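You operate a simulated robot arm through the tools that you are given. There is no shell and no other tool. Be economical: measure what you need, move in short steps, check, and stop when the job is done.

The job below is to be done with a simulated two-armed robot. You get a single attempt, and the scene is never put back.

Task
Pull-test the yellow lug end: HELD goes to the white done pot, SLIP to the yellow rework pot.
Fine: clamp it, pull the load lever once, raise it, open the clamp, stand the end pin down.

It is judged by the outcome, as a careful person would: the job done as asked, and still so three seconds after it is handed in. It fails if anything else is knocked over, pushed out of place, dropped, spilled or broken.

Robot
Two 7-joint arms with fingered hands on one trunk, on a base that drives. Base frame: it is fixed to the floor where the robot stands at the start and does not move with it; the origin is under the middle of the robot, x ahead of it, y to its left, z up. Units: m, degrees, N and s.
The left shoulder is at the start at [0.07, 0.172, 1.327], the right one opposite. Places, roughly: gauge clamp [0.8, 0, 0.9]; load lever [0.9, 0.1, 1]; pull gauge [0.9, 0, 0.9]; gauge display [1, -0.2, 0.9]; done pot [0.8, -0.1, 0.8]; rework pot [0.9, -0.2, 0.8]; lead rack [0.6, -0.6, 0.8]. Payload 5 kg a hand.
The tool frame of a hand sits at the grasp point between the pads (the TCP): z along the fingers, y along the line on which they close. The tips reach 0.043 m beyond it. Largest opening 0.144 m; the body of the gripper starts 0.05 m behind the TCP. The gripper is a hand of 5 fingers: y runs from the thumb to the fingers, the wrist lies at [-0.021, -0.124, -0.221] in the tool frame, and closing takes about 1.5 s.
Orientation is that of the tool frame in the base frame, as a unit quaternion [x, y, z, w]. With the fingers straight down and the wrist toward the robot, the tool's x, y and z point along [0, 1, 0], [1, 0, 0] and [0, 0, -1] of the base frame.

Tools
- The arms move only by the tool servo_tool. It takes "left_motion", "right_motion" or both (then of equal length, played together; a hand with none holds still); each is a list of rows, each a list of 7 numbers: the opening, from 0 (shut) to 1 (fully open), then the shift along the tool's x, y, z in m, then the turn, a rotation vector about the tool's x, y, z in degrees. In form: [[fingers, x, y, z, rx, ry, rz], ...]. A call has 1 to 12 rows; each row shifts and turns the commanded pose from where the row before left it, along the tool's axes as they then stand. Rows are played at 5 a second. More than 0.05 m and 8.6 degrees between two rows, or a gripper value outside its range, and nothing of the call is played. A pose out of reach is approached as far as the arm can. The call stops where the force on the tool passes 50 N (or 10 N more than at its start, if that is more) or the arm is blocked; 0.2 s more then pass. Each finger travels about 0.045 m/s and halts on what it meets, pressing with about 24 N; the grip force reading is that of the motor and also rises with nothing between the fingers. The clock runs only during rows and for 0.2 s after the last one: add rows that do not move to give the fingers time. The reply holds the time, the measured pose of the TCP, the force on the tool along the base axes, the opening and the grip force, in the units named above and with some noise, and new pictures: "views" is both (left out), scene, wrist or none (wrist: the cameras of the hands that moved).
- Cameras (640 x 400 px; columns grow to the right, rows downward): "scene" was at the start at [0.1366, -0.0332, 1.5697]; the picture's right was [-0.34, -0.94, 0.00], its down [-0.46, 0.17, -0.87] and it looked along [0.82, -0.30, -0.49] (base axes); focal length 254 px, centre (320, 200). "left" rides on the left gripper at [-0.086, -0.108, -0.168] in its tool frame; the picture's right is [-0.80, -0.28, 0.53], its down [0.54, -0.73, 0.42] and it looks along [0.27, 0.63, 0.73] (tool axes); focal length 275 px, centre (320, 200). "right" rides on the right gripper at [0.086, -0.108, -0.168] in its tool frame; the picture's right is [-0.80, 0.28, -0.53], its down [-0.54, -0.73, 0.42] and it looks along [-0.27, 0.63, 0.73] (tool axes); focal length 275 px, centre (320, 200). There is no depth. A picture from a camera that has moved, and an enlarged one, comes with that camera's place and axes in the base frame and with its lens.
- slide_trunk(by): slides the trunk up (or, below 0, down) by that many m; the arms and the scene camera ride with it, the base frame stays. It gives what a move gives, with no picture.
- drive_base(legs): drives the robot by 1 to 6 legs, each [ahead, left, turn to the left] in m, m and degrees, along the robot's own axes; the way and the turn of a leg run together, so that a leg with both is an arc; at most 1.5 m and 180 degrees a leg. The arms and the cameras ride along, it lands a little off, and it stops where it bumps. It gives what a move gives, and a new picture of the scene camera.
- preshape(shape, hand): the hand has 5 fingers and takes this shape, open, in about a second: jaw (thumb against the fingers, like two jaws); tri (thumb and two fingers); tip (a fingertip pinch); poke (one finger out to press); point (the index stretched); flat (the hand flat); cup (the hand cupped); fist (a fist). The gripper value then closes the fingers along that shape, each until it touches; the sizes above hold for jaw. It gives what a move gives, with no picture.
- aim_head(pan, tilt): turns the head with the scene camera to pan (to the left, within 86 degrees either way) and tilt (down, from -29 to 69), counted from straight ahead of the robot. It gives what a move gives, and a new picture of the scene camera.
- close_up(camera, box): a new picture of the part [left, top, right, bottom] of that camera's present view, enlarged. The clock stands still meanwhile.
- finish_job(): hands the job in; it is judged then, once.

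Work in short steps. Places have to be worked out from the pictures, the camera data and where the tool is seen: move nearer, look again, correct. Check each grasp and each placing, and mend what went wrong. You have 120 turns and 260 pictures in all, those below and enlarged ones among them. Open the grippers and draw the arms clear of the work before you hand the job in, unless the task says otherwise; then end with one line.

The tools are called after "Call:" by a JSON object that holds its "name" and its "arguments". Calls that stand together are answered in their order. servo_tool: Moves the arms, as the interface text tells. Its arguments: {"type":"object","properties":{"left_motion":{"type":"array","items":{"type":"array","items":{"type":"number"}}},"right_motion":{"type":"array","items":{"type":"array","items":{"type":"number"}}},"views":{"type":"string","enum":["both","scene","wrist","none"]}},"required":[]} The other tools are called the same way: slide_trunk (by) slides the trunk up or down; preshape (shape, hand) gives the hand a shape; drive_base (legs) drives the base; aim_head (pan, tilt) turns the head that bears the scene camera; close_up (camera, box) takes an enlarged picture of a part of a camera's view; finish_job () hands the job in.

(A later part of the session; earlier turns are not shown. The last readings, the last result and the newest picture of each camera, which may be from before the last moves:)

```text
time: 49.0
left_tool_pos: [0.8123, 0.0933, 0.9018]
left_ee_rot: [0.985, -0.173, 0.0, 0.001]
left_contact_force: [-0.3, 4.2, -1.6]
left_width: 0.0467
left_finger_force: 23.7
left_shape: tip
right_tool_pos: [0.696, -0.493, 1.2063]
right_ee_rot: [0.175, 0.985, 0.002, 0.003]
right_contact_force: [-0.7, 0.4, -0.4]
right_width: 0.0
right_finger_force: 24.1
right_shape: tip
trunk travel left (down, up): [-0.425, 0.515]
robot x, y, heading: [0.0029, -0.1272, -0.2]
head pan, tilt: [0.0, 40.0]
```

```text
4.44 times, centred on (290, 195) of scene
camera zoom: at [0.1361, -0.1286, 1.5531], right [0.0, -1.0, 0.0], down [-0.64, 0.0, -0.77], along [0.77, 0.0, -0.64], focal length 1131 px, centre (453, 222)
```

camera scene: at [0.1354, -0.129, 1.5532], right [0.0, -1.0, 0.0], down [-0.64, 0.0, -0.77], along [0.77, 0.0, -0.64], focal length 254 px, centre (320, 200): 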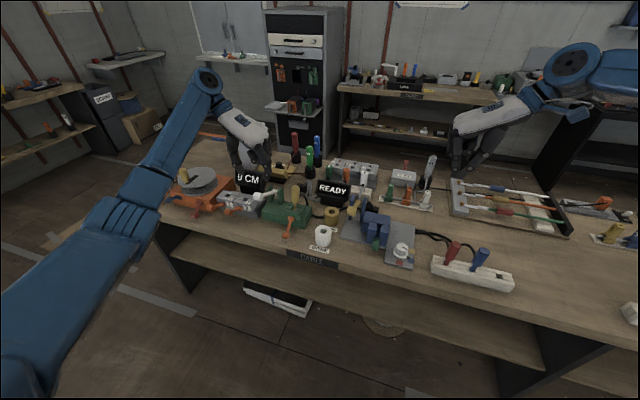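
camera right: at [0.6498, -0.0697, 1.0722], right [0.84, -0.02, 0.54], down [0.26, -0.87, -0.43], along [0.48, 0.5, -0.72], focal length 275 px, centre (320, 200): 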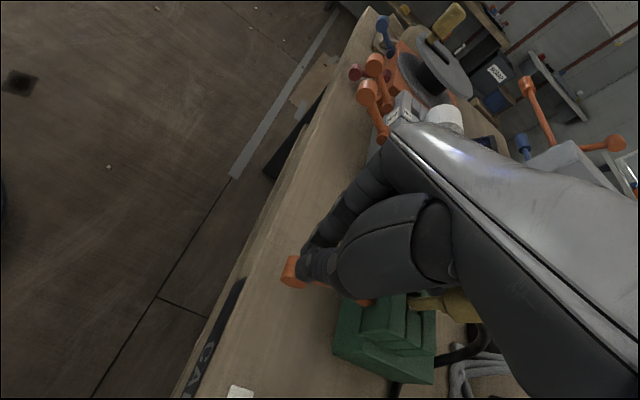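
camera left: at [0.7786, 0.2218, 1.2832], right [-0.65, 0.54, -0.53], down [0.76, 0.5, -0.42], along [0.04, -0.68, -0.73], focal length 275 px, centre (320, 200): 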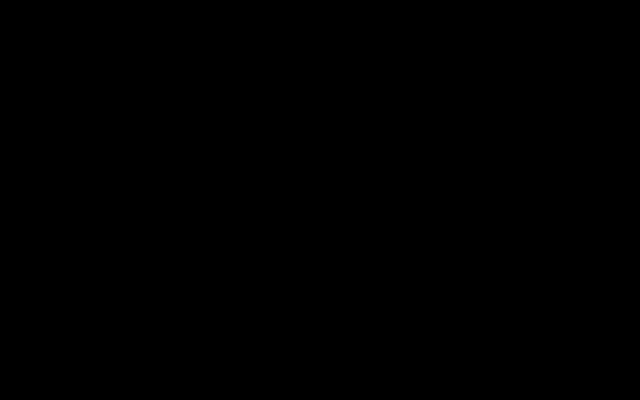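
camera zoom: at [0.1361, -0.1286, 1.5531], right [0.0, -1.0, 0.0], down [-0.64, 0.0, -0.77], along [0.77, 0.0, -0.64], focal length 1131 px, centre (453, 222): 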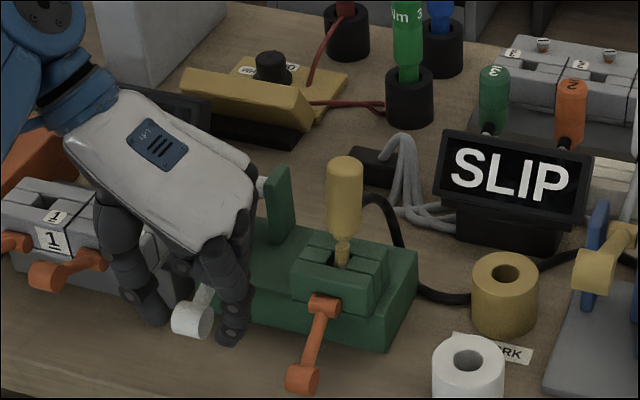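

Handle gripped (24 N). I raise it along the arc back toward its start height.

Call:
{"name": "servo_tool", "arguments": {"left_motion": [[0.1, 0, 0, -0.01, 0, 0, 0], [0.1, 0, 0, -0.01, 0, 0, 0], [0.1, 0, 0, -0.01, 0, 0, 0], [0.1, 0.001, 0, -0.01, 0, 0, 0], [0.1, 0.002, 0, -0.01, 0, 0, 0], [0.1, 0.002, 0, -0.01, 0, 0, 0], [0.1, 0.003, 0, -0.01, 0, 0, 0], [0.1, 0.004, 0, -0.01, 0, 0, 0]], "views": "none"}}

Call:
{"name": "close_up", "arguments": {"camera": "scene", "box": [230, 150, 350, 240]}}

```text
time: 50.8
left_tool_pos: [0.8266, 0.0843, 0.9806]
left_ee_rot: [0.985, -0.174, 0.0, 0.0]
left_contact_force: [13.4, -2.7, -7.7]
left_width: 0.0402
left_finger_force: 24.1
left_shape: tip
right_tool_pos: [0.6985, -0.4955, 1.2029]
right_ee_rot: [0.175, 0.985, 0.003, 0.002]
right_contact_force: [-0.6, 0.1, 1.3]
right_width: 0.0001
right_finger_force: 24.6
right_shape: tip
trunk travel left (down, up): [-0.425, 0.515]
robot x, y, heading: [-0.0036, -0.1266, 0.1]
head pan, tilt: [0.0, 40.0]
```

```text
4.44 times, centred on (290, 195) of scene
camera zoom: at [0.1392, -0.1301, 1.5527], right [0.0, -1.0, 0.0], down [-0.64, 0.0, -0.76], along [0.76, 0.0, -0.64], focal length 1131 px, centre (453, 222)
```

zoom: 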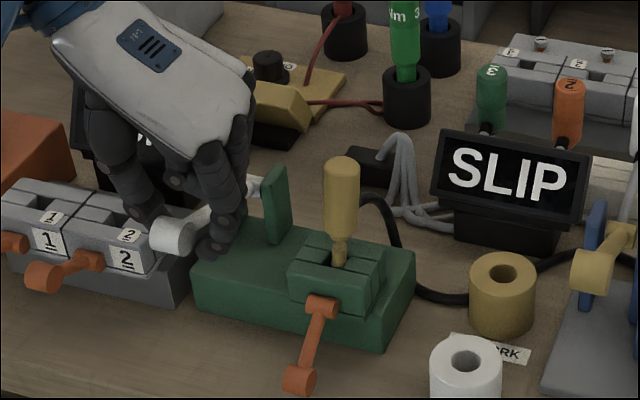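

Coming up well. I continue up and a bit more forward.

Call:
{"name": "servo_tool", "arguments": {"left_motion": [[0.1, 0.005, 0, -0.006, 0, 0, 0], [0.1, 0.006, 0, -0.008, 0, 0, 0], [0.1, 0.006, 0, -0.008, 0, 0, 0], [0.1, 0.005, 0, -0.008, 0, 0, 0], [0.1, 0, 0, 0, 0, 0, 0]], "views": "none"}}

Call:
{"name": "close_up", "arguments": {"camera": "scene", "box": [230, 150, 350, 240]}}

```text
time: 52.0
left_tool_pos: [0.8466, 0.0809, 1.0114]
left_ee_rot: [0.985, -0.172, -0.001, 0.001]
left_contact_force: [11.3, 1.8, -6.5]
left_width: 0.036
left_finger_force: 23.9
left_shape: tip
right_tool_pos: [0.6977, -0.4931, 1.204]
right_ee_rot: [0.174, 0.985, 0.001, 0.002]
right_contact_force: [-0.8, 0.1, -0.5]
right_width: 0.0
right_finger_force: 23.9
right_shape: tip
trunk travel left (down, up): [-0.425, 0.515]
robot x, y, heading: [-0.0029, -0.1281, 0.0]
head pan, tilt: [0.0, 40.0]
```

```text
4.44 times, centred on (290, 195) of scene
camera zoom: at [0.139, -0.1283, 1.5529], right [0.0, -1.0, 0.0], down [-0.64, 0.0, -0.76], along [0.76, 0.0, -0.64], focal length 1131 px, centre (453, 222)
```

zoom: 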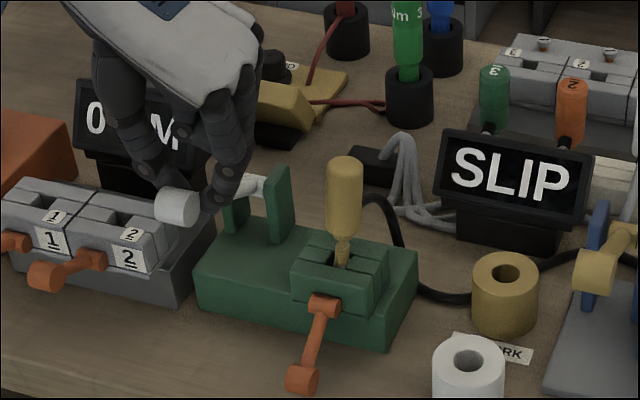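

The handle is back at its original image position (178, 206). I release and lift the left hand straight up and away to the left.

Call:
{"name": "servo_tool", "arguments": {"left_motion": [[0.3, 0, 0, 0, 0, 0, 0], [0.5, 0, 0, 0, 0, 0, 0], [0.6, 0, 0, 0, 0, 0, 0], [0.6, 0, 0, 0, 0, 0, 0], [0.6, 0, 0, -0.03, 0, 0, 0], [0.6, 0, 0, -0.04, 0, 0, 0], [0.6, 0, 0, -0.04, 0, 0, 0], [0.6, 0, 0, -0.045, 0, 0, 0], [0.6, 0, -0.02, -0.04, 0, 0, 0], [0.6, 0, -0.04, 0, 0, 0, 0], [0.6, 0, -0.045, 0, 0, 0, 0]], "views": "none"}}

Call:
{"name": "close_up", "arguments": {"camera": "scene", "box": [230, 150, 350, 240]}}

```text
time: 54.4
left_tool_pos: [0.8819, 0.1783, 1.2074]
left_ee_rot: [0.985, -0.173, 0.0, 0.0]
left_contact_force: [-0.7, 0.0, -0.3]
left_width: 0.0862
left_finger_force: 0.1
left_shape: tip
right_tool_pos: [0.6956, -0.4934, 1.2042]
right_ee_rot: [0.175, 0.985, 0.003, 0.003]
right_contact_force: [-0.1, 0.8, -0.3]
right_width: 0.0
right_finger_force: 24.1
right_shape: tip
trunk travel left (down, up): [-0.425, 0.515]
robot x, y, heading: [0.001, -0.1286, -0.0]
head pan, tilt: [0.0, 40.0]
```

```text
4.44 times, centred on (290, 195) of scene
camera zoom: at [0.1362, -0.1291, 1.553], right [0.0, -1.0, 0.0], down [-0.64, 0.0, -0.77], along [0.77, 0.0, -0.64], focal length 1131 px, centre (453, 222)
```

zoom: 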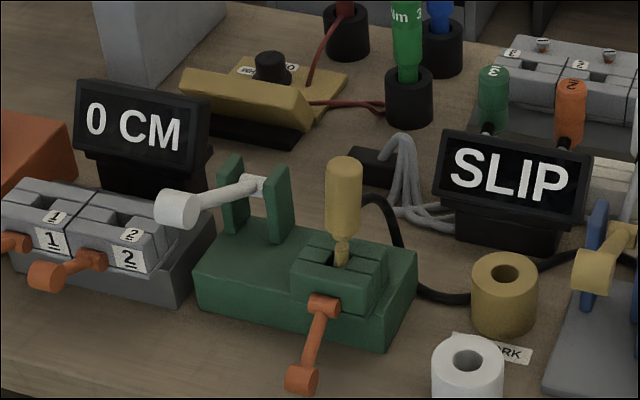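

Load lever stays raised. Now to open the clamp with the right hand: raise the left hand for clearance, drive back left, open the right pinch.

Call:
{"name": "servo_tool", "arguments": {"left_motion": [[0.6, 0, 0, -0.045, 0, 0, 0], [0.6, 0, 0, -0.045, 0, 0, 0]], "right_motion": [[0.3, 0, 0, 0, 0, 0, 0], [0.5, 0, 0, 0, 0, 0, 0]], "views": "none"}}

Call:
{"name": "drive_base", "arguments": {"legs": [[0, 0.33, 0]]}}

```text
time: 55.0
left_tool_pos: [0.8752, 0.1765, 1.2869]
left_ee_rot: [0.985, -0.173, 0.001, 0.0]
left_contact_force: [-0.2, 0.0, 0.1]
left_width: 0.0864
left_finger_force: 0.0
left_shape: tip
left hand out of reach, approached as far as the arm can: row 2
right_tool_pos: [0.6936, -0.4945, 1.2069]
right_ee_rot: [0.174, 0.985, 0.003, 0.004]
right_contact_force: [-1.0, 0.4, 0.0]
right_width: 0.033
right_finger_force: 0.1
right_shape: tip
trunk travel left (down, up): [-0.425, 0.515]
robot x, y, heading: [-0.0012, -0.1285, 0.0]
head pan, tilt: [0.0, 40.0]
```

```text
time: 57.2
left_tool_pos: [0.8777, 0.503, 1.2856]
left_ee_rot: [0.985, -0.175, 0.0, -0.001]
left_contact_force: [0.0, -1.4, 0.3]
left_width: 0.0863
left_finger_force: 0.2
left_shape: tip
right_tool_pos: [0.695, -0.1651, 1.2052]
right_ee_rot: [0.176, 0.984, 0.002, 0.004]
right_contact_force: [-0.4, -1.3, -0.2]
right_width: 0.0714
right_finger_force: 0.0
right_shape: tip
trunk travel left (down, up): [-0.425, 0.515]
robot x, y, heading: [-0.0022, 0.203, -0.0]
head pan, tilt: [0.0, 40.0]
camera scene: at [0.1362, 0.1992, 1.5531], right [0.0, -1.0, 0.0], down [-0.64, 0.0, -0.77], along [0.77, 0.0, -0.64], focal length 254 px, centre (320, 200)
```

scene: 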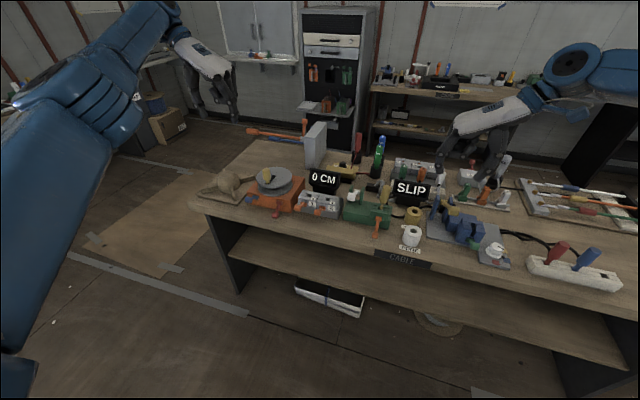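

Lower the trunk and bring the right pinch above the clamp handle (now ≈(0.77, 0.0, 0.85)).

Call:
{"name": "slide_trunk", "arguments": {"by": -0.15}}

Call:
{"name": "servo_tool", "arguments": {"right_motion": [[0.5, -0.003, 0.036, 0, 0, 0, 0], [0.5, -0.003, 0.036, 0, 0, 0, 0], [0.5, -0.003, 0.036, 0, 0, 0, 0], [0.5, -0.003, 0.036, 0, 0, 0, 0], [0.5, -0.003, 0.037, 0, 0, 0, 0], [0.5, 0, 0, 0.03, 0, 0, 0], [0.5, 0, 0, 0.03, 0, 0, 0], [0.5, 0, 0, 0.03, 0, 0, 0], [0.5, 0, 0, 0, 0, 0, 0]], "views": "wrist"}}

Call:
{"name": "close_up", "arguments": {"camera": "right", "box": [200, 160, 440, 340]}}

Call:
{"name": "close_up", "arguments": {"camera": "scene", "box": [330, 140, 430, 230]}}

```text
time: 58.9
left_tool_pos: [0.8775, 0.5054, 1.1365]
left_ee_rot: [0.985, -0.174, 0.0, 0.0]
left_contact_force: [0.1, 0.9, -0.4]
left_width: 0.0863
left_finger_force: 0.1
left_shape: tip
right_tool_pos: [0.6952, -0.1657, 1.0553]
right_ee_rot: [0.175, 0.984, 0.003, 0.003]
right_contact_force: [0.5, -0.5, 0.0]
right_width: 0.0717
right_finger_force: 0.0
right_shape: tip
trunk travel left (down, up): [-0.275, 0.665]
robot x, y, heading: [0.0004, 0.2034, -0.0]
head pan, tilt: [0.0, 40.0]
```

```text
time: 60.9
left_tool_pos: [0.8772, 0.5039, 1.1358]
left_ee_rot: [0.985, -0.175, -0.001, 0.0]
left_contact_force: [0.5, 0.2, -0.3]
left_width: 0.0864
left_finger_force: 0.0
left_shape: tip
right_tool_pos: [0.7728, 0.0004, 0.9664]
right_ee_rot: [0.176, 0.984, 0.003, 0.004]
right_contact_force: [0.8, 0.0, 0.7]
right_width: 0.0717
right_finger_force: 0.0
right_shape: tip
trunk travel left (down, up): [-0.275, 0.665]
robot x, y, heading: [0.0008, 0.2036, -0.3]
head pan, tilt: [0.0, 40.0]
camera right: at [0.6523, -0.0724, 1.132], right [0.84, -0.01, 0.54], down [0.26, -0.87, -0.42], along [0.47, 0.5, -0.73], focal length 275 px, centre (320, 200)
```

right: 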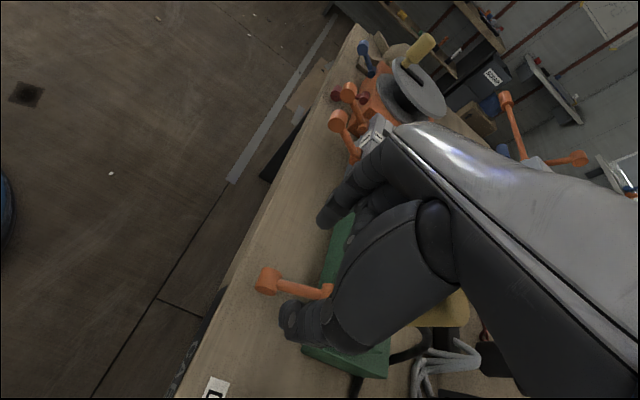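

```text
2.22 times, centred on (320, 250) of right
camera zoom: at [0.6523, -0.0724, 1.132], right [0.84, -0.01, 0.54], down [0.26, -0.87, -0.42], along [0.47, 0.5, -0.73], focal length 612 px, centre (320, 89)
```

zoom: 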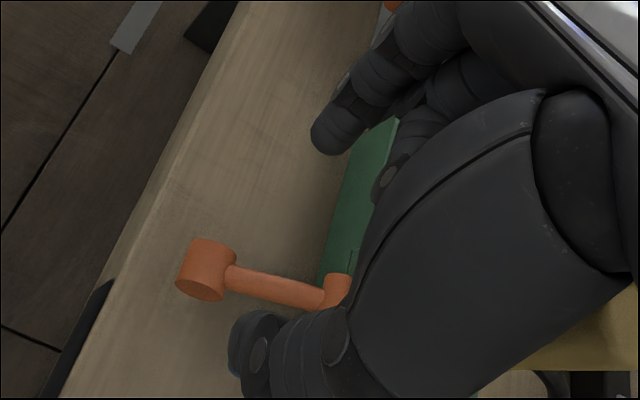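

```text
4.44 times, centred on (380, 185) of scene
camera zoom: at [0.1355, 0.2006, 1.4032], right [0.0, -1.0, 0.0], down [-0.64, 0.0, -0.77], along [0.77, 0.0, -0.64], focal length 1131 px, centre (53, 267)
```

zoom: 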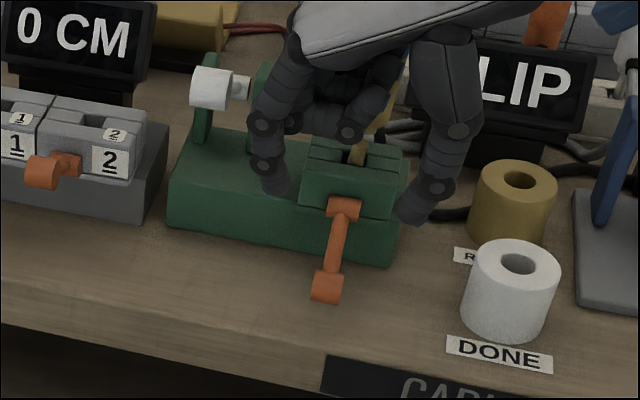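

Handle estimated at (0.766, -0.002, 0.855). I correct a few mm and lower to z≈0.886.

Call:
{"name": "servo_tool", "arguments": {"right_motion": [[0.5, 0.005, -0.004, 0.025, 0, 0, 0], [0.5, 0, 0, 0.025, 0, 0, 0], [0.5, 0, 0, 0.015, 0, 0, 0], [0.5, 0, 0, 0.015, 0, 0, 0], [0.5, 0, 0, 0, 0, 0, 0]], "views": "wrist"}}

Call:
{"name": "close_up", "arguments": {"camera": "scene", "box": [330, 140, 430, 230]}}

```text
time: 62.1
left_tool_pos: [0.878, 0.5036, 1.1351]
left_ee_rot: [0.985, -0.174, -0.001, 0.0]
left_contact_force: [0.3, -0.3, -0.1]
left_width: 0.0865
left_finger_force: 0.1
left_shape: tip
right_tool_pos: [0.767, -0.002, 0.8855]
right_ee_rot: [0.175, 0.985, 0.003, 0.003]
right_contact_force: [-0.3, -0.2, 0.1]
right_width: 0.0719
right_finger_force: 0.1
right_shape: tip
trunk travel left (down, up): [-0.275, 0.665]
robot x, y, heading: [0.0017, 0.2026, 0.2]
head pan, tilt: [0.0, 40.0]
camera right: at [0.6475, -0.0747, 1.0524], right [0.84, -0.01, 0.54], down [0.26, -0.87, -0.42], along [0.47, 0.5, -0.73], focal length 275 px, centre (320, 200)
```

right: 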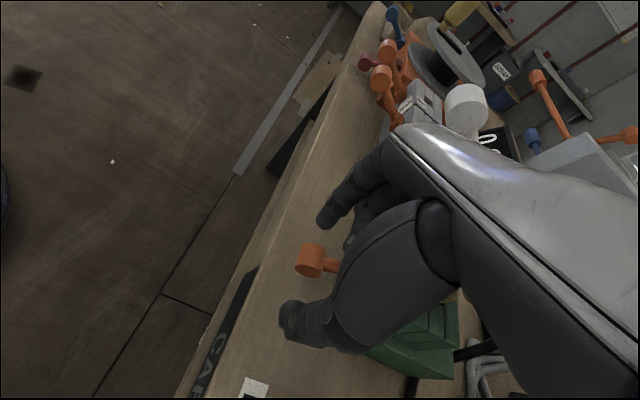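

```text
4.44 times, centred on (380, 185) of scene
camera zoom: at [0.1358, 0.2008, 1.4031], right [0.0, -1.0, 0.0], down [-0.64, 0.0, -0.77], along [0.77, 0.0, -0.64], focal length 1131 px, centre (53, 267)
```

zoom: 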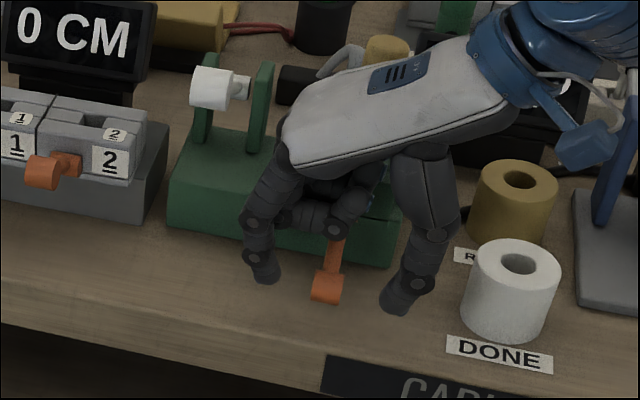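

Good straddle. I close and raise the lever along its arc.

Call:
{"name": "servo_tool", "arguments": {"right_motion": [[0.35, 0, 0, 0, 0, 0, 0], [0.25, 0, 0, 0, 0, 0, 0], [0.15, 0, 0, 0, 0, 0, 0], [0.1, 0, 0, 0, 0, 0, 0], [0.1, 0, 0, 0, 0, 0, 0], [0.1, 0, 0, 0, 0, 0, 0], [0.1, 0.001, 0, -0.008, 0, 0, 0], [0.1, 0.001, 0, -0.008, 0, 0, 0], [0.1, 0, 0, -0.008, 0, 0, 0], [0.1, 0, 0, -0.008, 0, 0, 0]], "views": "wrist"}}

Call:
{"name": "close_up", "arguments": {"camera": "scene", "box": [330, 140, 430, 230]}}

```text
time: 64.3
left_tool_pos: [0.8766, 0.5045, 1.135]
left_ee_rot: [0.985, -0.175, 0.0, 0.0]
left_contact_force: [-0.7, 0.6, 0.4]
left_width: 0.0863
left_finger_force: 0.1
left_shape: tip
right_tool_pos: [0.7654, -0.0007, 0.9195]
right_ee_rot: [0.177, 0.984, 0.002, 0.004]
right_contact_force: [-5.9, 2.1, -2.4]
right_width: 0.0382
right_finger_force: 23.7
right_shape: tip
trunk travel left (down, up): [-0.275, 0.665]
robot x, y, heading: [0.0013, 0.2028, 0.0]
head pan, tilt: [0.0, 40.0]
camera right: at [0.6453, -0.0734, 1.0851], right [0.84, -0.01, 0.54], down [0.26, -0.87, -0.42], along [0.47, 0.5, -0.73], focal length 275 px, centre (320, 200)
```

right: 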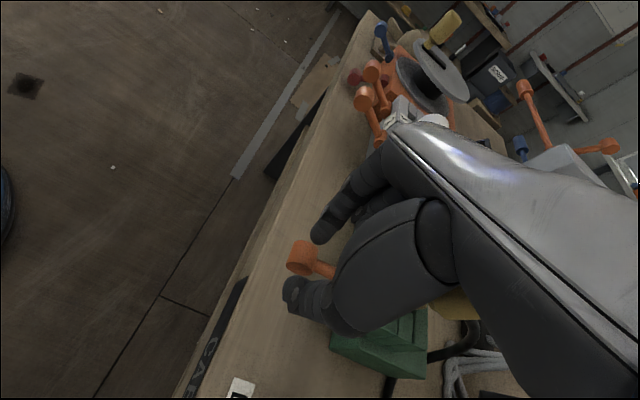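

```text
4.44 times, centred on (380, 185) of scene
camera zoom: at [0.1353, 0.2007, 1.4032], right [0.0, -1.0, 0.0], down [-0.64, 0.0, -0.77], along [0.77, 0.0, -0.64], focal length 1131 px, centre (53, 267)
```

zoom: 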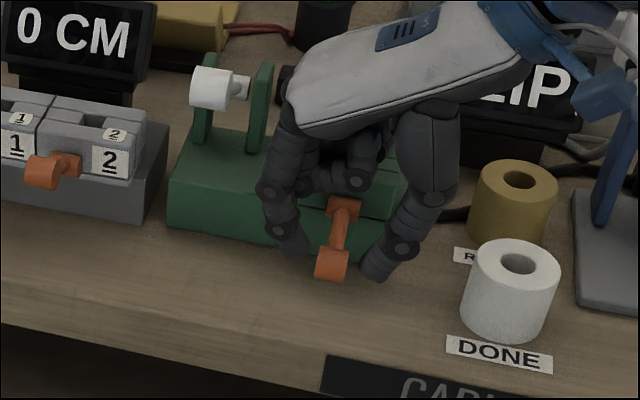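

It rises with the hand. I continue up to the starting angle.

Call:
{"name": "servo_tool", "arguments": {"right_motion": [[0.1, -0.002, 0, -0.007, 0, 0, 0], [0.1, -0.002, 0, -0.008, 0, 0, 0], [0.1, -0.003, 0, -0.008, 0, 0, 0], [0.1, -0.004, 0, -0.008, 0, 0, 0], [0.1, -0.003, 0, -0.006, 0, 0, 0], [0.1, 0, 0, 0, 0, 0, 0]], "views": "wrist"}}

Call:
{"name": "close_up", "arguments": {"camera": "scene", "box": [330, 140, 430, 230]}}

```text
time: 65.7
left_tool_pos: [0.8791, 0.5036, 1.1357]
left_ee_rot: [0.985, -0.174, 0.0, 0.0]
left_contact_force: [-0.2, -0.1, 0.9]
left_width: 0.0861
left_finger_force: 0.1
left_shape: tip
right_tool_pos: [0.7782, -0.0057, 0.9561]
right_ee_rot: [0.175, 0.984, 0.002, 0.004]
right_contact_force: [0.3, -0.2, -1.0]
right_width: 0.0315
right_finger_force: 24.3
right_shape: tip
trunk travel left (down, up): [-0.275, 0.665]
robot x, y, heading: [-0.0, 0.2009, 0.1]
head pan, tilt: [0.0, 40.0]
camera right: at [0.659, -0.0781, 1.1215], right [0.84, -0.01, 0.54], down [0.26, -0.87, -0.42], along [0.47, 0.5, -0.73], focal length 275 px, centre (320, 200)
```

right: 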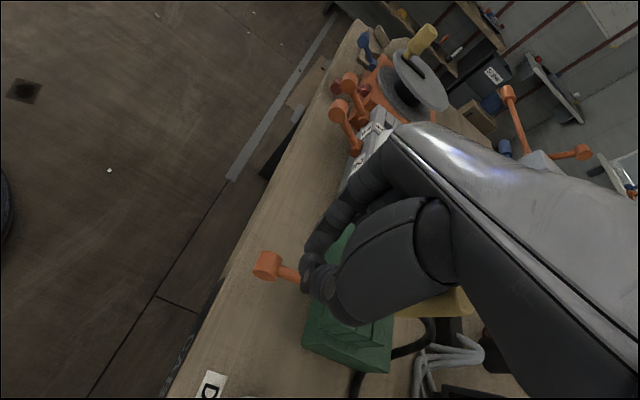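

```text
4.44 times, centred on (380, 185) of scene
camera zoom: at [0.1361, 0.2007, 1.4031], right [0.0, -1.0, 0.0], down [-0.64, 0.0, -0.77], along [0.77, 0.0, -0.64], focal length 1131 px, centre (53, 267)
```

zoom: 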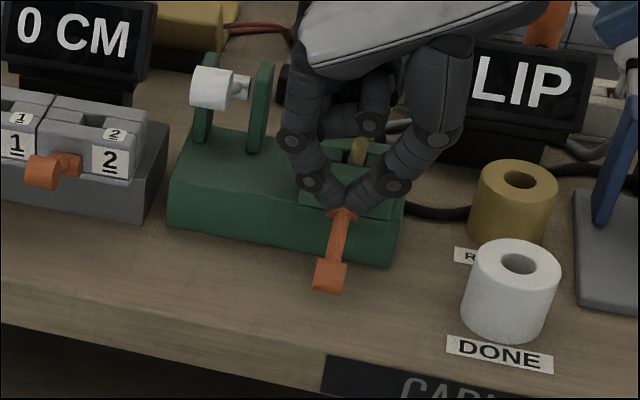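

The pinch slipped off near mid-travel. I reopen and regrip deeper on the handle.

Call:
{"name": "servo_tool", "arguments": {"right_motion": [[0.3, 0.006, 0, 0, 0, 0, 0], [0.5, 0.006, 0, 0, 0, 0, 0], [0.5, 0, 0, 0, 0, 0, 0], [0.5, 0, 0, 0, 0, 0, 0], [0.5, 0, 0, 0.025, 0, 0, 0], [0.5, 0, 0, 0.025, 0, 0, 0], [0.5, 0, 0, 0.015, 0, 0, 0], [0.5, 0, 0, 0.01, 0, 0, 0], [0.5, 0, 0, 0, 0, 0, 0]], "views": "wrist"}}

Call:
{"name": "close_up", "arguments": {"camera": "right", "box": [240, 180, 400, 340]}}

Call:
{"name": "close_up", "arguments": {"camera": "scene", "box": [330, 140, 430, 230]}}

```text
time: 67.7
left_tool_pos: [0.8766, 0.5061, 1.1361]
left_ee_rot: [0.985, -0.175, 0.0, -0.001]
left_contact_force: [0.7, 0.9, -0.3]
left_width: 0.0862
left_finger_force: 0.1
left_shape: tip
right_tool_pos: [0.7676, -0.0011, 0.8821]
right_ee_rot: [0.175, 0.984, 0.003, 0.006]
right_contact_force: [-1.0, -0.7, 10.9]
right_width: 0.0719
right_finger_force: 0.2
right_shape: tip
trunk travel left (down, up): [-0.275, 0.665]
robot x, y, heading: [0.0057, 0.1993, -0.1]
head pan, tilt: [0.0, 40.0]
camera right: at [0.6473, -0.0732, 1.0478], right [0.84, -0.01, 0.54], down [0.26, -0.87, -0.42], along [0.48, 0.5, -0.73], focal length 275 px, centre (320, 200)
```

right: 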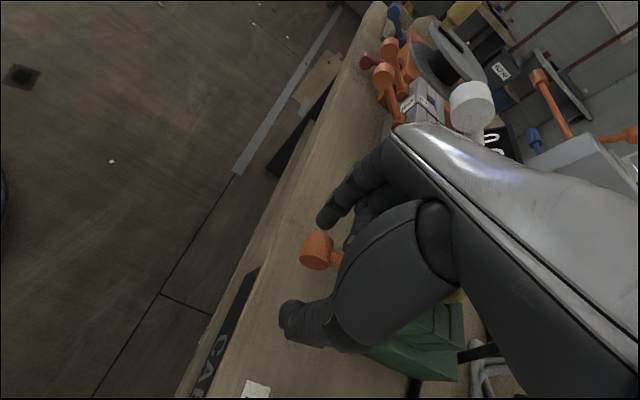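

```text
2.50 times, centred on (320, 260) of right
camera zoom: at [0.6473, -0.0732, 1.0478], right [0.84, -0.01, 0.54], down [0.26, -0.87, -0.42], along [0.48, 0.5, -0.73], focal length 688 px, centre (320, 50)
```

zoom: 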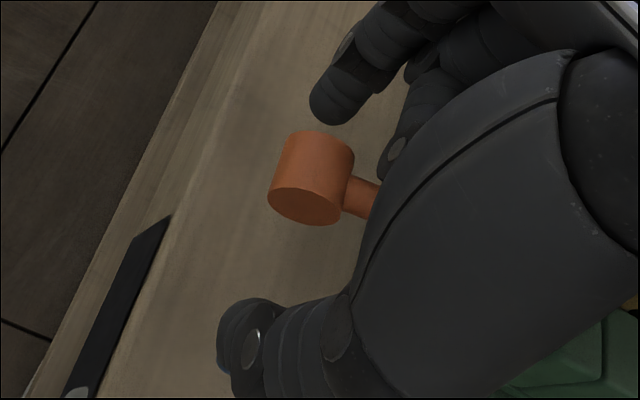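

```text
4.44 times, centred on (380, 185) of scene
camera zoom: at [0.135, 0.201, 1.4034], right [0.0, -1.0, 0.0], down [-0.64, 0.0, -0.77], along [0.77, 0.0, -0.64], focal length 1131 px, centre (53, 267)
```

zoom: 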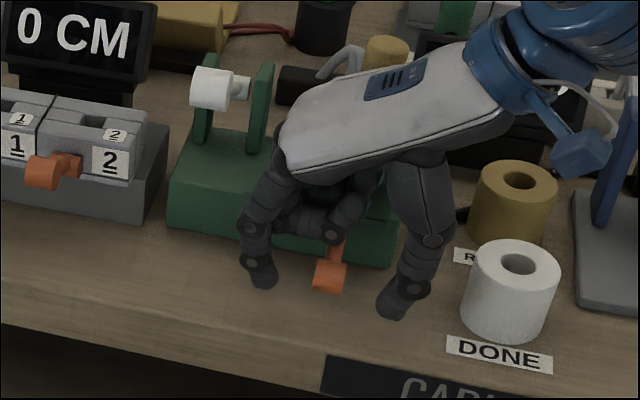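

Slight contact on the lever arm; I shift 6 mm toward the robot, up 4 mm, then close and lift with small steps.

Call:
{"name": "servo_tool", "arguments": {"right_motion": [[0.4, 0.006, 0, -0.004, 0, 0, 0], [0.3, 0, 0, 0, 0, 0, 0], [0.2, 0, 0, 0, 0, 0, 0], [0.1, 0, 0, 0, 0, 0, 0], [0, 0, 0, 0, 0, 0, 0], [0, 0, 0, 0, 0, 0, 0], [0, 0, 0, -0.006, 0, 0, 0], [0, 0, 0, -0.006, 0, 0, 0], [0, 0, 0, -0.006, 0, 0, 0]], "views": "wrist"}}

Call:
{"name": "close_up", "arguments": {"camera": "scene", "box": [330, 140, 430, 230]}}

```text
time: 69.7
left_tool_pos: [0.876, 0.504, 1.136]
left_ee_rot: [0.985, -0.174, -0.001, 0.0]
left_contact_force: [0.0, -0.3, 0.5]
left_width: 0.0865
left_finger_force: 0.0
left_shape: tip
right_tool_pos: [0.7599, 0.0006, 0.9026]
right_ee_rot: [0.175, 0.984, 0.002, 0.003]
right_contact_force: [-12.1, 2.4, -2.8]
right_width: 0.0345
right_finger_force: 24.0
right_shape: tip
trunk travel left (down, up): [-0.275, 0.665]
robot x, y, heading: [-0.0009, 0.2032, -0.1]
head pan, tilt: [0.0, 40.0]
camera right: at [0.6403, -0.0712, 1.0688], right [0.84, -0.01, 0.54], down [0.26, -0.87, -0.42], along [0.47, 0.5, -0.73], focal length 275 px, centre (320, 200)
```

right: 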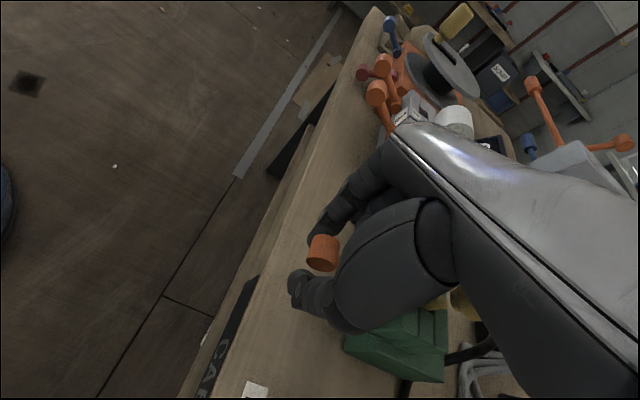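

```text
4.44 times, centred on (380, 185) of scene
camera zoom: at [0.1347, 0.201, 1.4032], right [0.0, -1.0, 0.0], down [-0.64, 0.0, -0.77], along [0.77, 0.0, -0.64], focal length 1131 px, centre (53, 267)
```

zoom: 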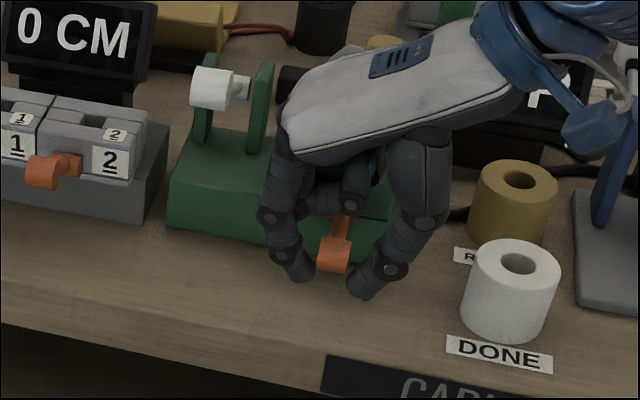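

Handle firmly held and rising (now about horizontal). I keep raising.

Call:
{"name": "servo_tool", "arguments": {"right_motion": [[0, 0.001, 0, -0.006, 0, 0, 0], [0, 0, 0, -0.006, 0, 0, 0], [0, -0.001, 0, -0.006, 0, 0, 0], [0, -0.002, 0, -0.006, 0, 0, 0], [0, 0, 0, 0, 0, 0, 0]], "views": "wrist"}}

Call:
{"name": "close_up", "arguments": {"camera": "scene", "box": [330, 140, 430, 230]}}

```text
time: 70.9
left_tool_pos: [0.8795, 0.504, 1.1334]
left_ee_rot: [0.985, -0.174, -0.001, 0.0]
left_contact_force: [-0.2, -0.1, -0.2]
left_width: 0.0861
left_finger_force: 0.1
left_shape: tip
right_tool_pos: [0.7624, -0.0009, 0.9215]
right_ee_rot: [0.176, 0.984, 0.001, 0.0]
right_contact_force: [-6.1, 3.7, -27.2]
right_width: 0.0316
right_finger_force: 24.1
right_shape: tip
trunk travel left (down, up): [-0.275, 0.665]
robot x, y, heading: [-0.001, 0.2006, 0.1]
head pan, tilt: [0.0, 40.0]
camera right: at [0.6447, -0.0729, 1.089], right [0.84, -0.01, 0.54], down [0.26, -0.87, -0.42], along [0.47, 0.5, -0.73], focal length 275 px, centre (320, 200)
```

right: 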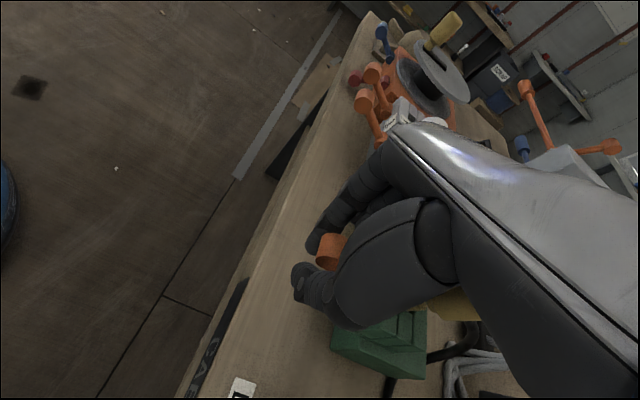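

```text
4.44 times, centred on (380, 185) of scene
camera zoom: at [0.1381, 0.2005, 1.4025], right [0.0, -1.0, 0.0], down [-0.64, 0.0, -0.76], along [0.76, 0.0, -0.64], focal length 1131 px, centre (53, 267)
```

zoom: 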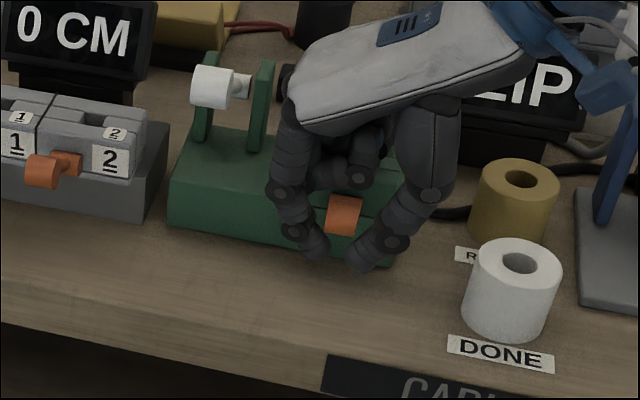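

The handle is at or slightly above its original position with a firm stop (−27 N): clamp open. I release and withdraw upward, keeping clear of the lug.

Call:
{"name": "servo_tool", "arguments": {"right_motion": [[0, 0, 0, 0.004, 0, 0, 0], [0.2, 0, 0, 0, 0, 0, 0], [0.4, 0, 0, 0, 0, 0, 0], [0.5, 0, 0, 0, 0, 0, 0], [0.5, 0, 0, 0, 0, 0, 0], [0.5, 0.005, 0, -0.03, 0, 0, 0], [0.5, 0.005, 0, -0.04, 0, 0, 0], [0.5, 0.005, 0, -0.04, 0, 0, 0], [0.5, 0, -0.04, -0.02, 0, 0, 0], [0.5, 0, -0.045, 0, 0, 0, 0], [0.5, 0, -0.045, 0, 0, 0, 0], [0.5, 0, -0.045, 0, 0, 0, 0]], "views": "none"}}

Call:
{"name": "close_up", "arguments": {"camera": "scene", "box": [330, 140, 430, 230]}}

Call:
{"name": "close_up", "arguments": {"camera": "scene", "box": [368, 168, 398, 190]}}

```text
time: 73.5
left_tool_pos: [0.8767, 0.5031, 1.1373]
left_ee_rot: [0.985, -0.174, 0.0, -0.001]
left_contact_force: [0.1, -0.4, 0.8]
left_width: 0.0865
left_finger_force: 0.1
left_shape: tip
right_tool_pos: [0.6875, -0.1606, 1.051]
right_ee_rot: [0.176, 0.984, 0.004, 0.003]
right_contact_force: [-0.1, 0.2, 0.0]
right_width: 0.0719
right_finger_force: 0.0
right_shape: tip
trunk travel left (down, up): [-0.275, 0.665]
robot x, y, heading: [0.001, 0.2011, 0.1]
head pan, tilt: [0.0, 40.0]
```

```text
4.44 times, centred on (380, 185) of scene
camera zoom: at [0.1346, 0.1986, 1.4033], right [0.0, -1.0, 0.0], down [-0.64, 0.0, -0.77], along [0.77, 0.0, -0.64], focal length 1131 px, centre (53, 267)
```

zoom: 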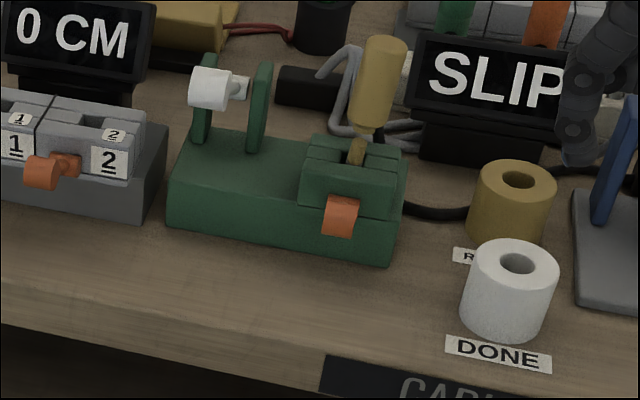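

```text
16.00 times, centred on (383, 179) of scene
camera zoom: at [0.1346, 0.1986, 1.4033], right [0.0, -1.0, 0.0], down [-0.64, 0.0, -0.77], along [0.77, 0.0, -0.64], focal length 4072 px, centre (-688, 536)
```

zoom: 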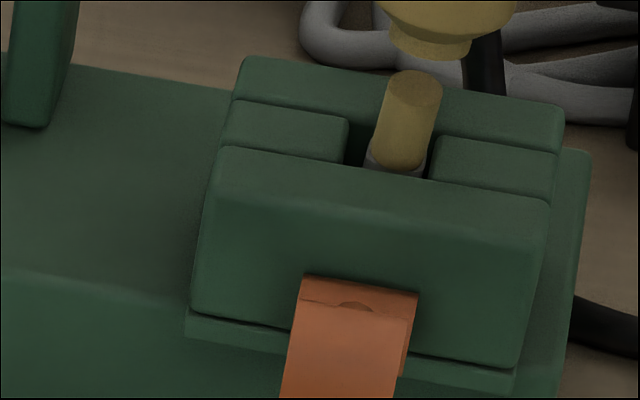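

The yellow sleeve looks shifted on its pin after the slip. I take tighter views of the lug.

Call:
{"name": "close_up", "arguments": {"camera": "scene", "box": [365, 145, 405, 185]}}

Call:
{"name": "close_up", "arguments": {"camera": "left", "box": [0, 0, 640, 400]}}

Call:
{"name": "close_up", "arguments": {"camera": "right", "box": [160, 0, 480, 200]}}

```text
10.00 times, centred on (385, 165) of scene
camera zoom: at [0.1346, 0.1986, 1.4033], right [0.0, -1.0, 0.0], down [-0.64, 0.0, -0.77], along [0.77, 0.0, -0.64], focal length 2545 px, centre (-330, 550)
```

zoom: 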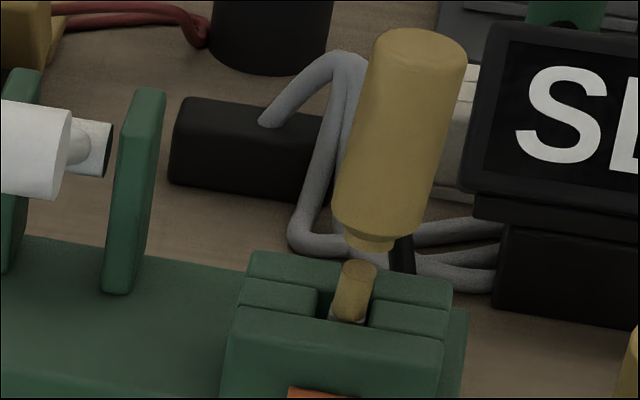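

```text
1.00 times, centred on (320, 200) of left
camera zoom: at [0.8321, 0.6357, 1.3043], right [-0.65, 0.54, -0.53], down [0.76, 0.5, -0.42], along [0.04, -0.68, -0.73], focal length 275 px, centre (320, 200)
```

zoom: 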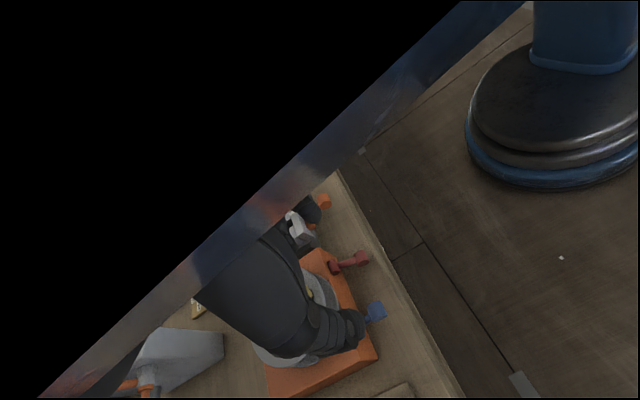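

```text
2.00 times, centred on (320, 100) of right
camera zoom: at [0.5668, -0.2336, 1.2161], right [0.84, -0.01, 0.54], down [0.26, -0.87, -0.43], along [0.47, 0.5, -0.73], focal length 551 px, centre (320, 400)
```

zoom: 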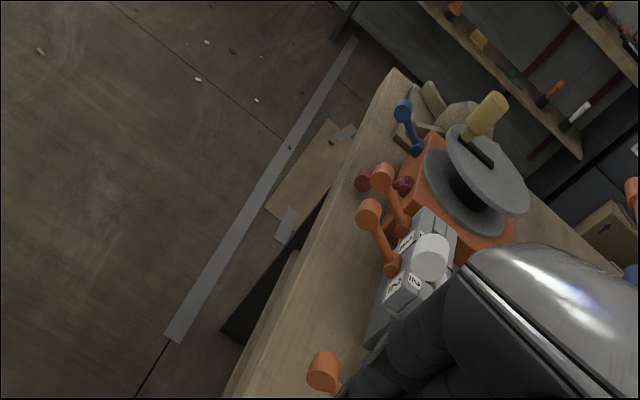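

The pin stays in the jaw opening while the sleeve has slid up a bit; sleeve is at about (0.87, -0.041), z 0.93–1.00, and the rework pot's hole top at (0.880, -0.176, 0.870). I raise the trunk, set the right hand to jaw and turn it back to the straight-ahead yaw.

Call:
{"name": "slide_trunk", "arguments": {"by": 0.15}}

Call:
{"name": "preshape", "arguments": {"shape": "jaw", "hand": "right"}}

Call:
{"name": "servo_tool", "arguments": {"right_motion": [[0.9, 0, 0, 0, 0, 0, 8.4], [0.8, 0, 0, 0, 0, 0, 8.4], [0.7, 0, 0, 0, 0, 0, 8.4], [0.6, 0, 0, 0, 0, 0, 8.4], [0.55, 0, 0, 0, 0, 0, 8.4], [0.55, 0, 0, 0, 0, 0, 8.4], [0.55, 0, 0, 0, 0, 0, 8.4], [0.55, 0, 0, 0, 0, 0, 8.4], [0.55, 0, 0, 0, 0, 0, 2.8], [0.55, 0, 0, 0, 0, 0, 0]], "views": "both"}}

```text
time: 75.3
left_tool_pos: [0.8774, 0.5043, 1.2835]
left_ee_rot: [0.985, -0.174, 0.0, 0.0]
left_contact_force: [0.4, 0.1, -0.1]
left_width: 0.0861
left_finger_force: 0.1
left_shape: tip
right_tool_pos: [0.6879, -0.1599, 1.1992]
right_ee_rot: [0.175, 0.985, 0.002, 0.003]
right_contact_force: [-1.0, 1.2, -0.1]
right_width: 0.0718
right_finger_force: 0.0
right_shape: tip
trunk travel left (down, up): [-0.425, 0.515]
robot x, y, heading: [-0.003, 0.2042, -0.1]
head pan, tilt: [0.0, 40.0]
```

```text
time: 76.2
left_tool_pos: [0.8783, 0.5048, 1.2854]
left_ee_rot: [0.985, -0.175, 0.001, 0.001]
left_contact_force: [-0.2, 1.4, 0.1]
left_width: 0.0863
left_finger_force: 0.1
left_shape: tip
right_tool_pos: [0.6884, -0.159, 1.201]
right_ee_rot: [0.175, 0.985, 0.002, 0.002]
right_contact_force: [0.3, -0.3, 1.1]
right_width: 0.1438
right_finger_force: 0.1
right_shape: jaw
trunk travel left (down, up): [-0.425, 0.515]
robot x, y, heading: [0.0015, 0.2011, -0.2]
head pan, tilt: [0.0, 40.0]
```

```text
time: 78.4
left_tool_pos: [0.8771, 0.5048, 1.2845]
left_ee_rot: [0.985, -0.175, -0.001, 0.0]
left_contact_force: [0.6, -0.2, 0.1]
left_width: 0.0864
left_finger_force: 0.0
left_shape: tip
right_tool_pos: [0.6872, -0.1608, 1.2007]
right_ee_rot: [0.709, 0.705, 0.004, 0.002]
right_contact_force: [-0.2, 0.2, -0.1]
right_width: 0.0795
right_finger_force: 0.1
right_shape: jaw
trunk travel left (down, up): [-0.425, 0.515]
robot x, y, heading: [0.0016, 0.204, -0.6]
head pan, tilt: [0.0, 40.0]
camera scene: at [0.136, 0.2005, 1.5531], right [0.0, -1.0, 0.0], down [-0.64, 0.0, -0.77], along [0.77, 0.0, -0.64], focal length 254 px, centre (320, 200)
camera right: at [0.5783, -0.0734, 1.3669], right [0.28, -0.8, 0.53], down [-0.73, -0.54, -0.43], along [0.63, -0.27, -0.73], focal length 275 px, centre (320, 200)
```

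scene: 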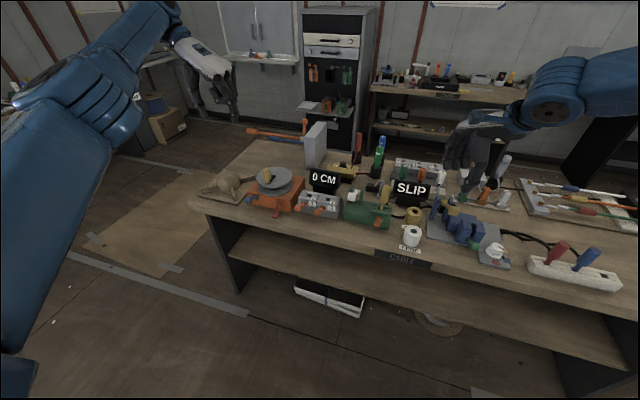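
right: 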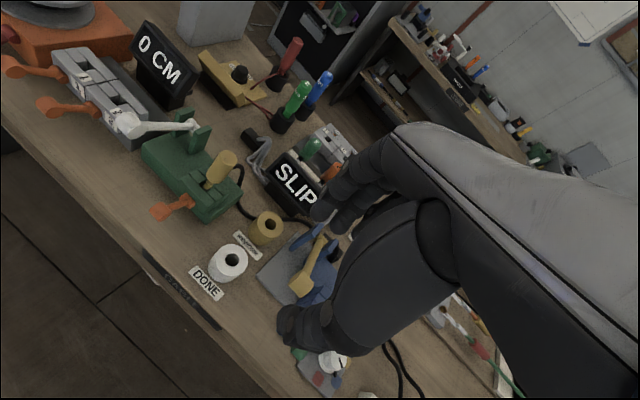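

The right camera now has a good view of lug and pots; I zoom in to refine positions.

Call:
{"name": "close_up", "arguments": {"camera": "right", "box": [140, 110, 300, 310]}}

Call:
{"name": "close_up", "arguments": {"camera": "right", "box": [180, 135, 260, 195]}}

Call:
{"name": "close_up", "arguments": {"camera": "scene", "box": [350, 160, 470, 250]}}

```text
2.00 times, centred on (220, 210) of right
camera zoom: at [0.5783, -0.0734, 1.3669], right [0.28, -0.8, 0.53], down [-0.73, -0.54, -0.43], along [0.63, -0.27, -0.73], focal length 551 px, centre (520, 180)
```

zoom: 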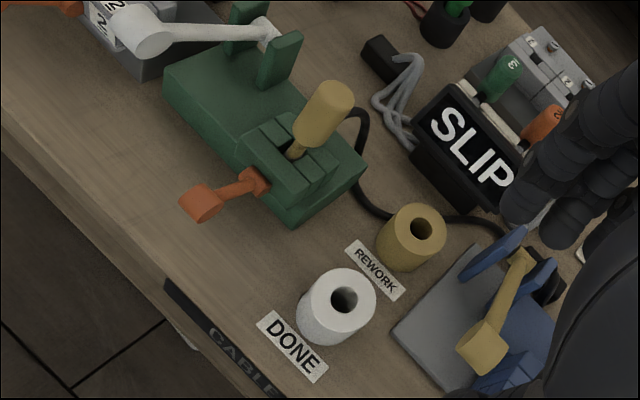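

```text
6.67 times, centred on (220, 165) of right
camera zoom: at [0.5783, -0.0734, 1.3669], right [0.28, -0.8, 0.53], down [-0.73, -0.54, -0.43], along [0.63, -0.27, -0.73], focal length 1835 px, centre (987, 433)
```

zoom: 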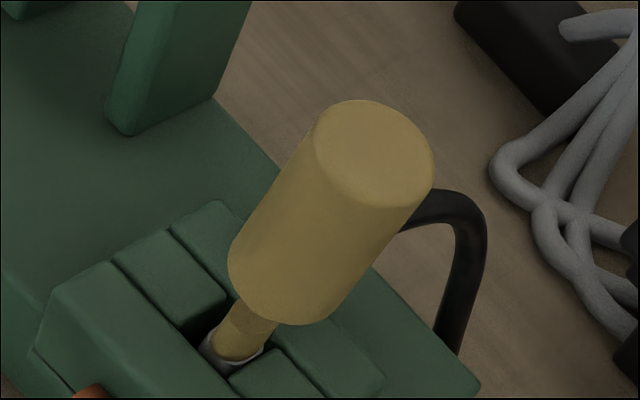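

```text
4.44 times, centred on (410, 205) of scene
camera zoom: at [0.136, 0.2005, 1.5531], right [0.0, -1.0, 0.0], down [-0.64, 0.0, -0.77], along [0.77, 0.0, -0.64], focal length 1131 px, centre (-80, 178)
```

zoom: 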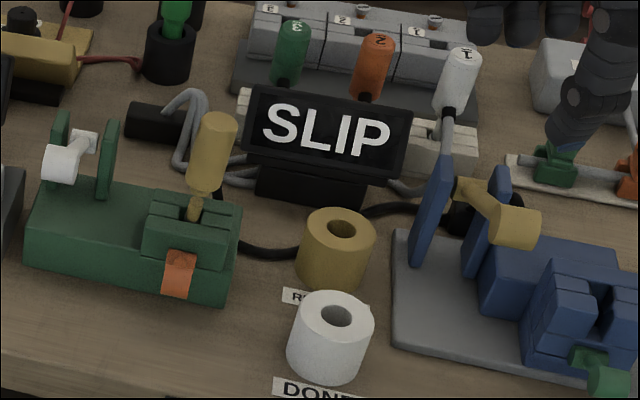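

Refined: sleeve axis ≈ (0.857, -0.037), top z≈1.004. I move the right hand over it, fingertips just above its top.

Call:
{"name": "servo_tool", "arguments": {"right_motion": [[0.5, 0.0248, 0.034, 0.014, 0, 0, 0], [0.5, 0.0248, 0.034, 0.014, 0, 0, 0], [0.5, 0.0248, 0.034, 0.014, 0, 0, 0], [0.5, 0.0248, 0.034, 0.014, 0, 0, 0], [0.5, 0.0248, 0.034, 0.014, 0, 0, 0], [0.5, 0, 0, 0.03, 0, 0, 0], [0.5, 0, 0, 0.02, 0, 0, 0], [0.5, 0, 0, 0, 0, 0, 0]], "views": "wrist"}}

Call:
{"name": "close_up", "arguments": {"camera": "right", "box": [180, 160, 420, 340]}}

Call:
{"name": "close_up", "arguments": {"camera": "scene", "box": [330, 140, 450, 230]}}

```text
time: 80.2
left_tool_pos: [0.8782, 0.5041, 1.2857]
left_ee_rot: [0.985, -0.174, -0.001, 0.001]
left_contact_force: [-0.3, 0.0, -1.2]
left_width: 0.0865
left_finger_force: 0.1
left_shape: tip
right_tool_pos: [0.859, -0.0346, 1.0822]
right_ee_rot: [0.708, 0.706, 0.003, 0.001]
right_contact_force: [0.5, 0.3, 0.0]
right_width: 0.0721
right_finger_force: 0.0
right_shape: jaw
trunk travel left (down, up): [-0.425, 0.515]
robot x, y, heading: [-0.0006, 0.2057, -0.2]
head pan, tilt: [0.0, 40.0]
camera right: at [0.7504, 0.0512, 1.2479], right [0.28, -0.8, 0.53], down [-0.72, -0.54, -0.43], along [0.63, -0.27, -0.73], focal length 275 px, centre (320, 200)
```

right: 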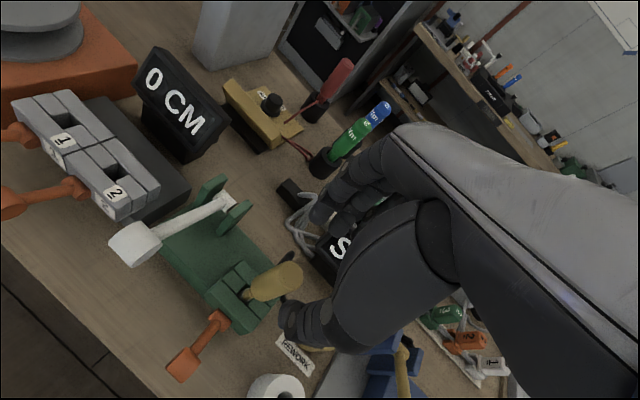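

```text
2.22 times, centred on (300, 250) of right
camera zoom: at [0.7504, 0.0512, 1.2479], right [0.28, -0.8, 0.53], down [-0.72, -0.54, -0.43], along [0.63, -0.27, -0.73], focal length 612 px, centre (364, 89)
```

zoom: 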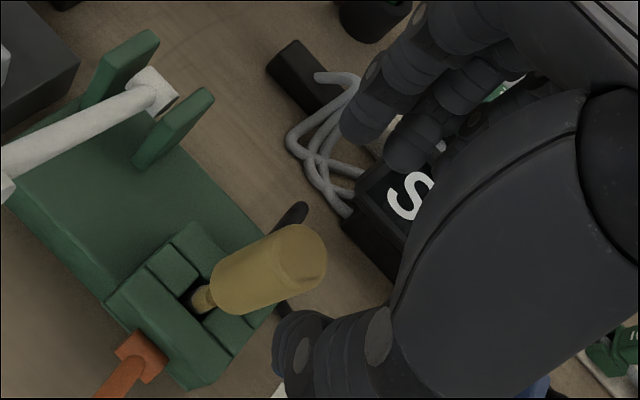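

```text
4.44 times, centred on (390, 185) of scene
camera zoom: at [0.1368, 0.2012, 1.553], right [0.0, -1.0, 0.0], down [-0.64, 0.0, -0.77], along [0.77, 0.0, -0.64], focal length 1131 px, centre (9, 267)
```

zoom: 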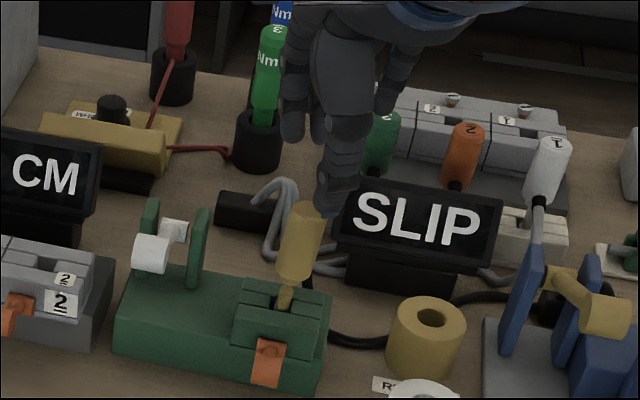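

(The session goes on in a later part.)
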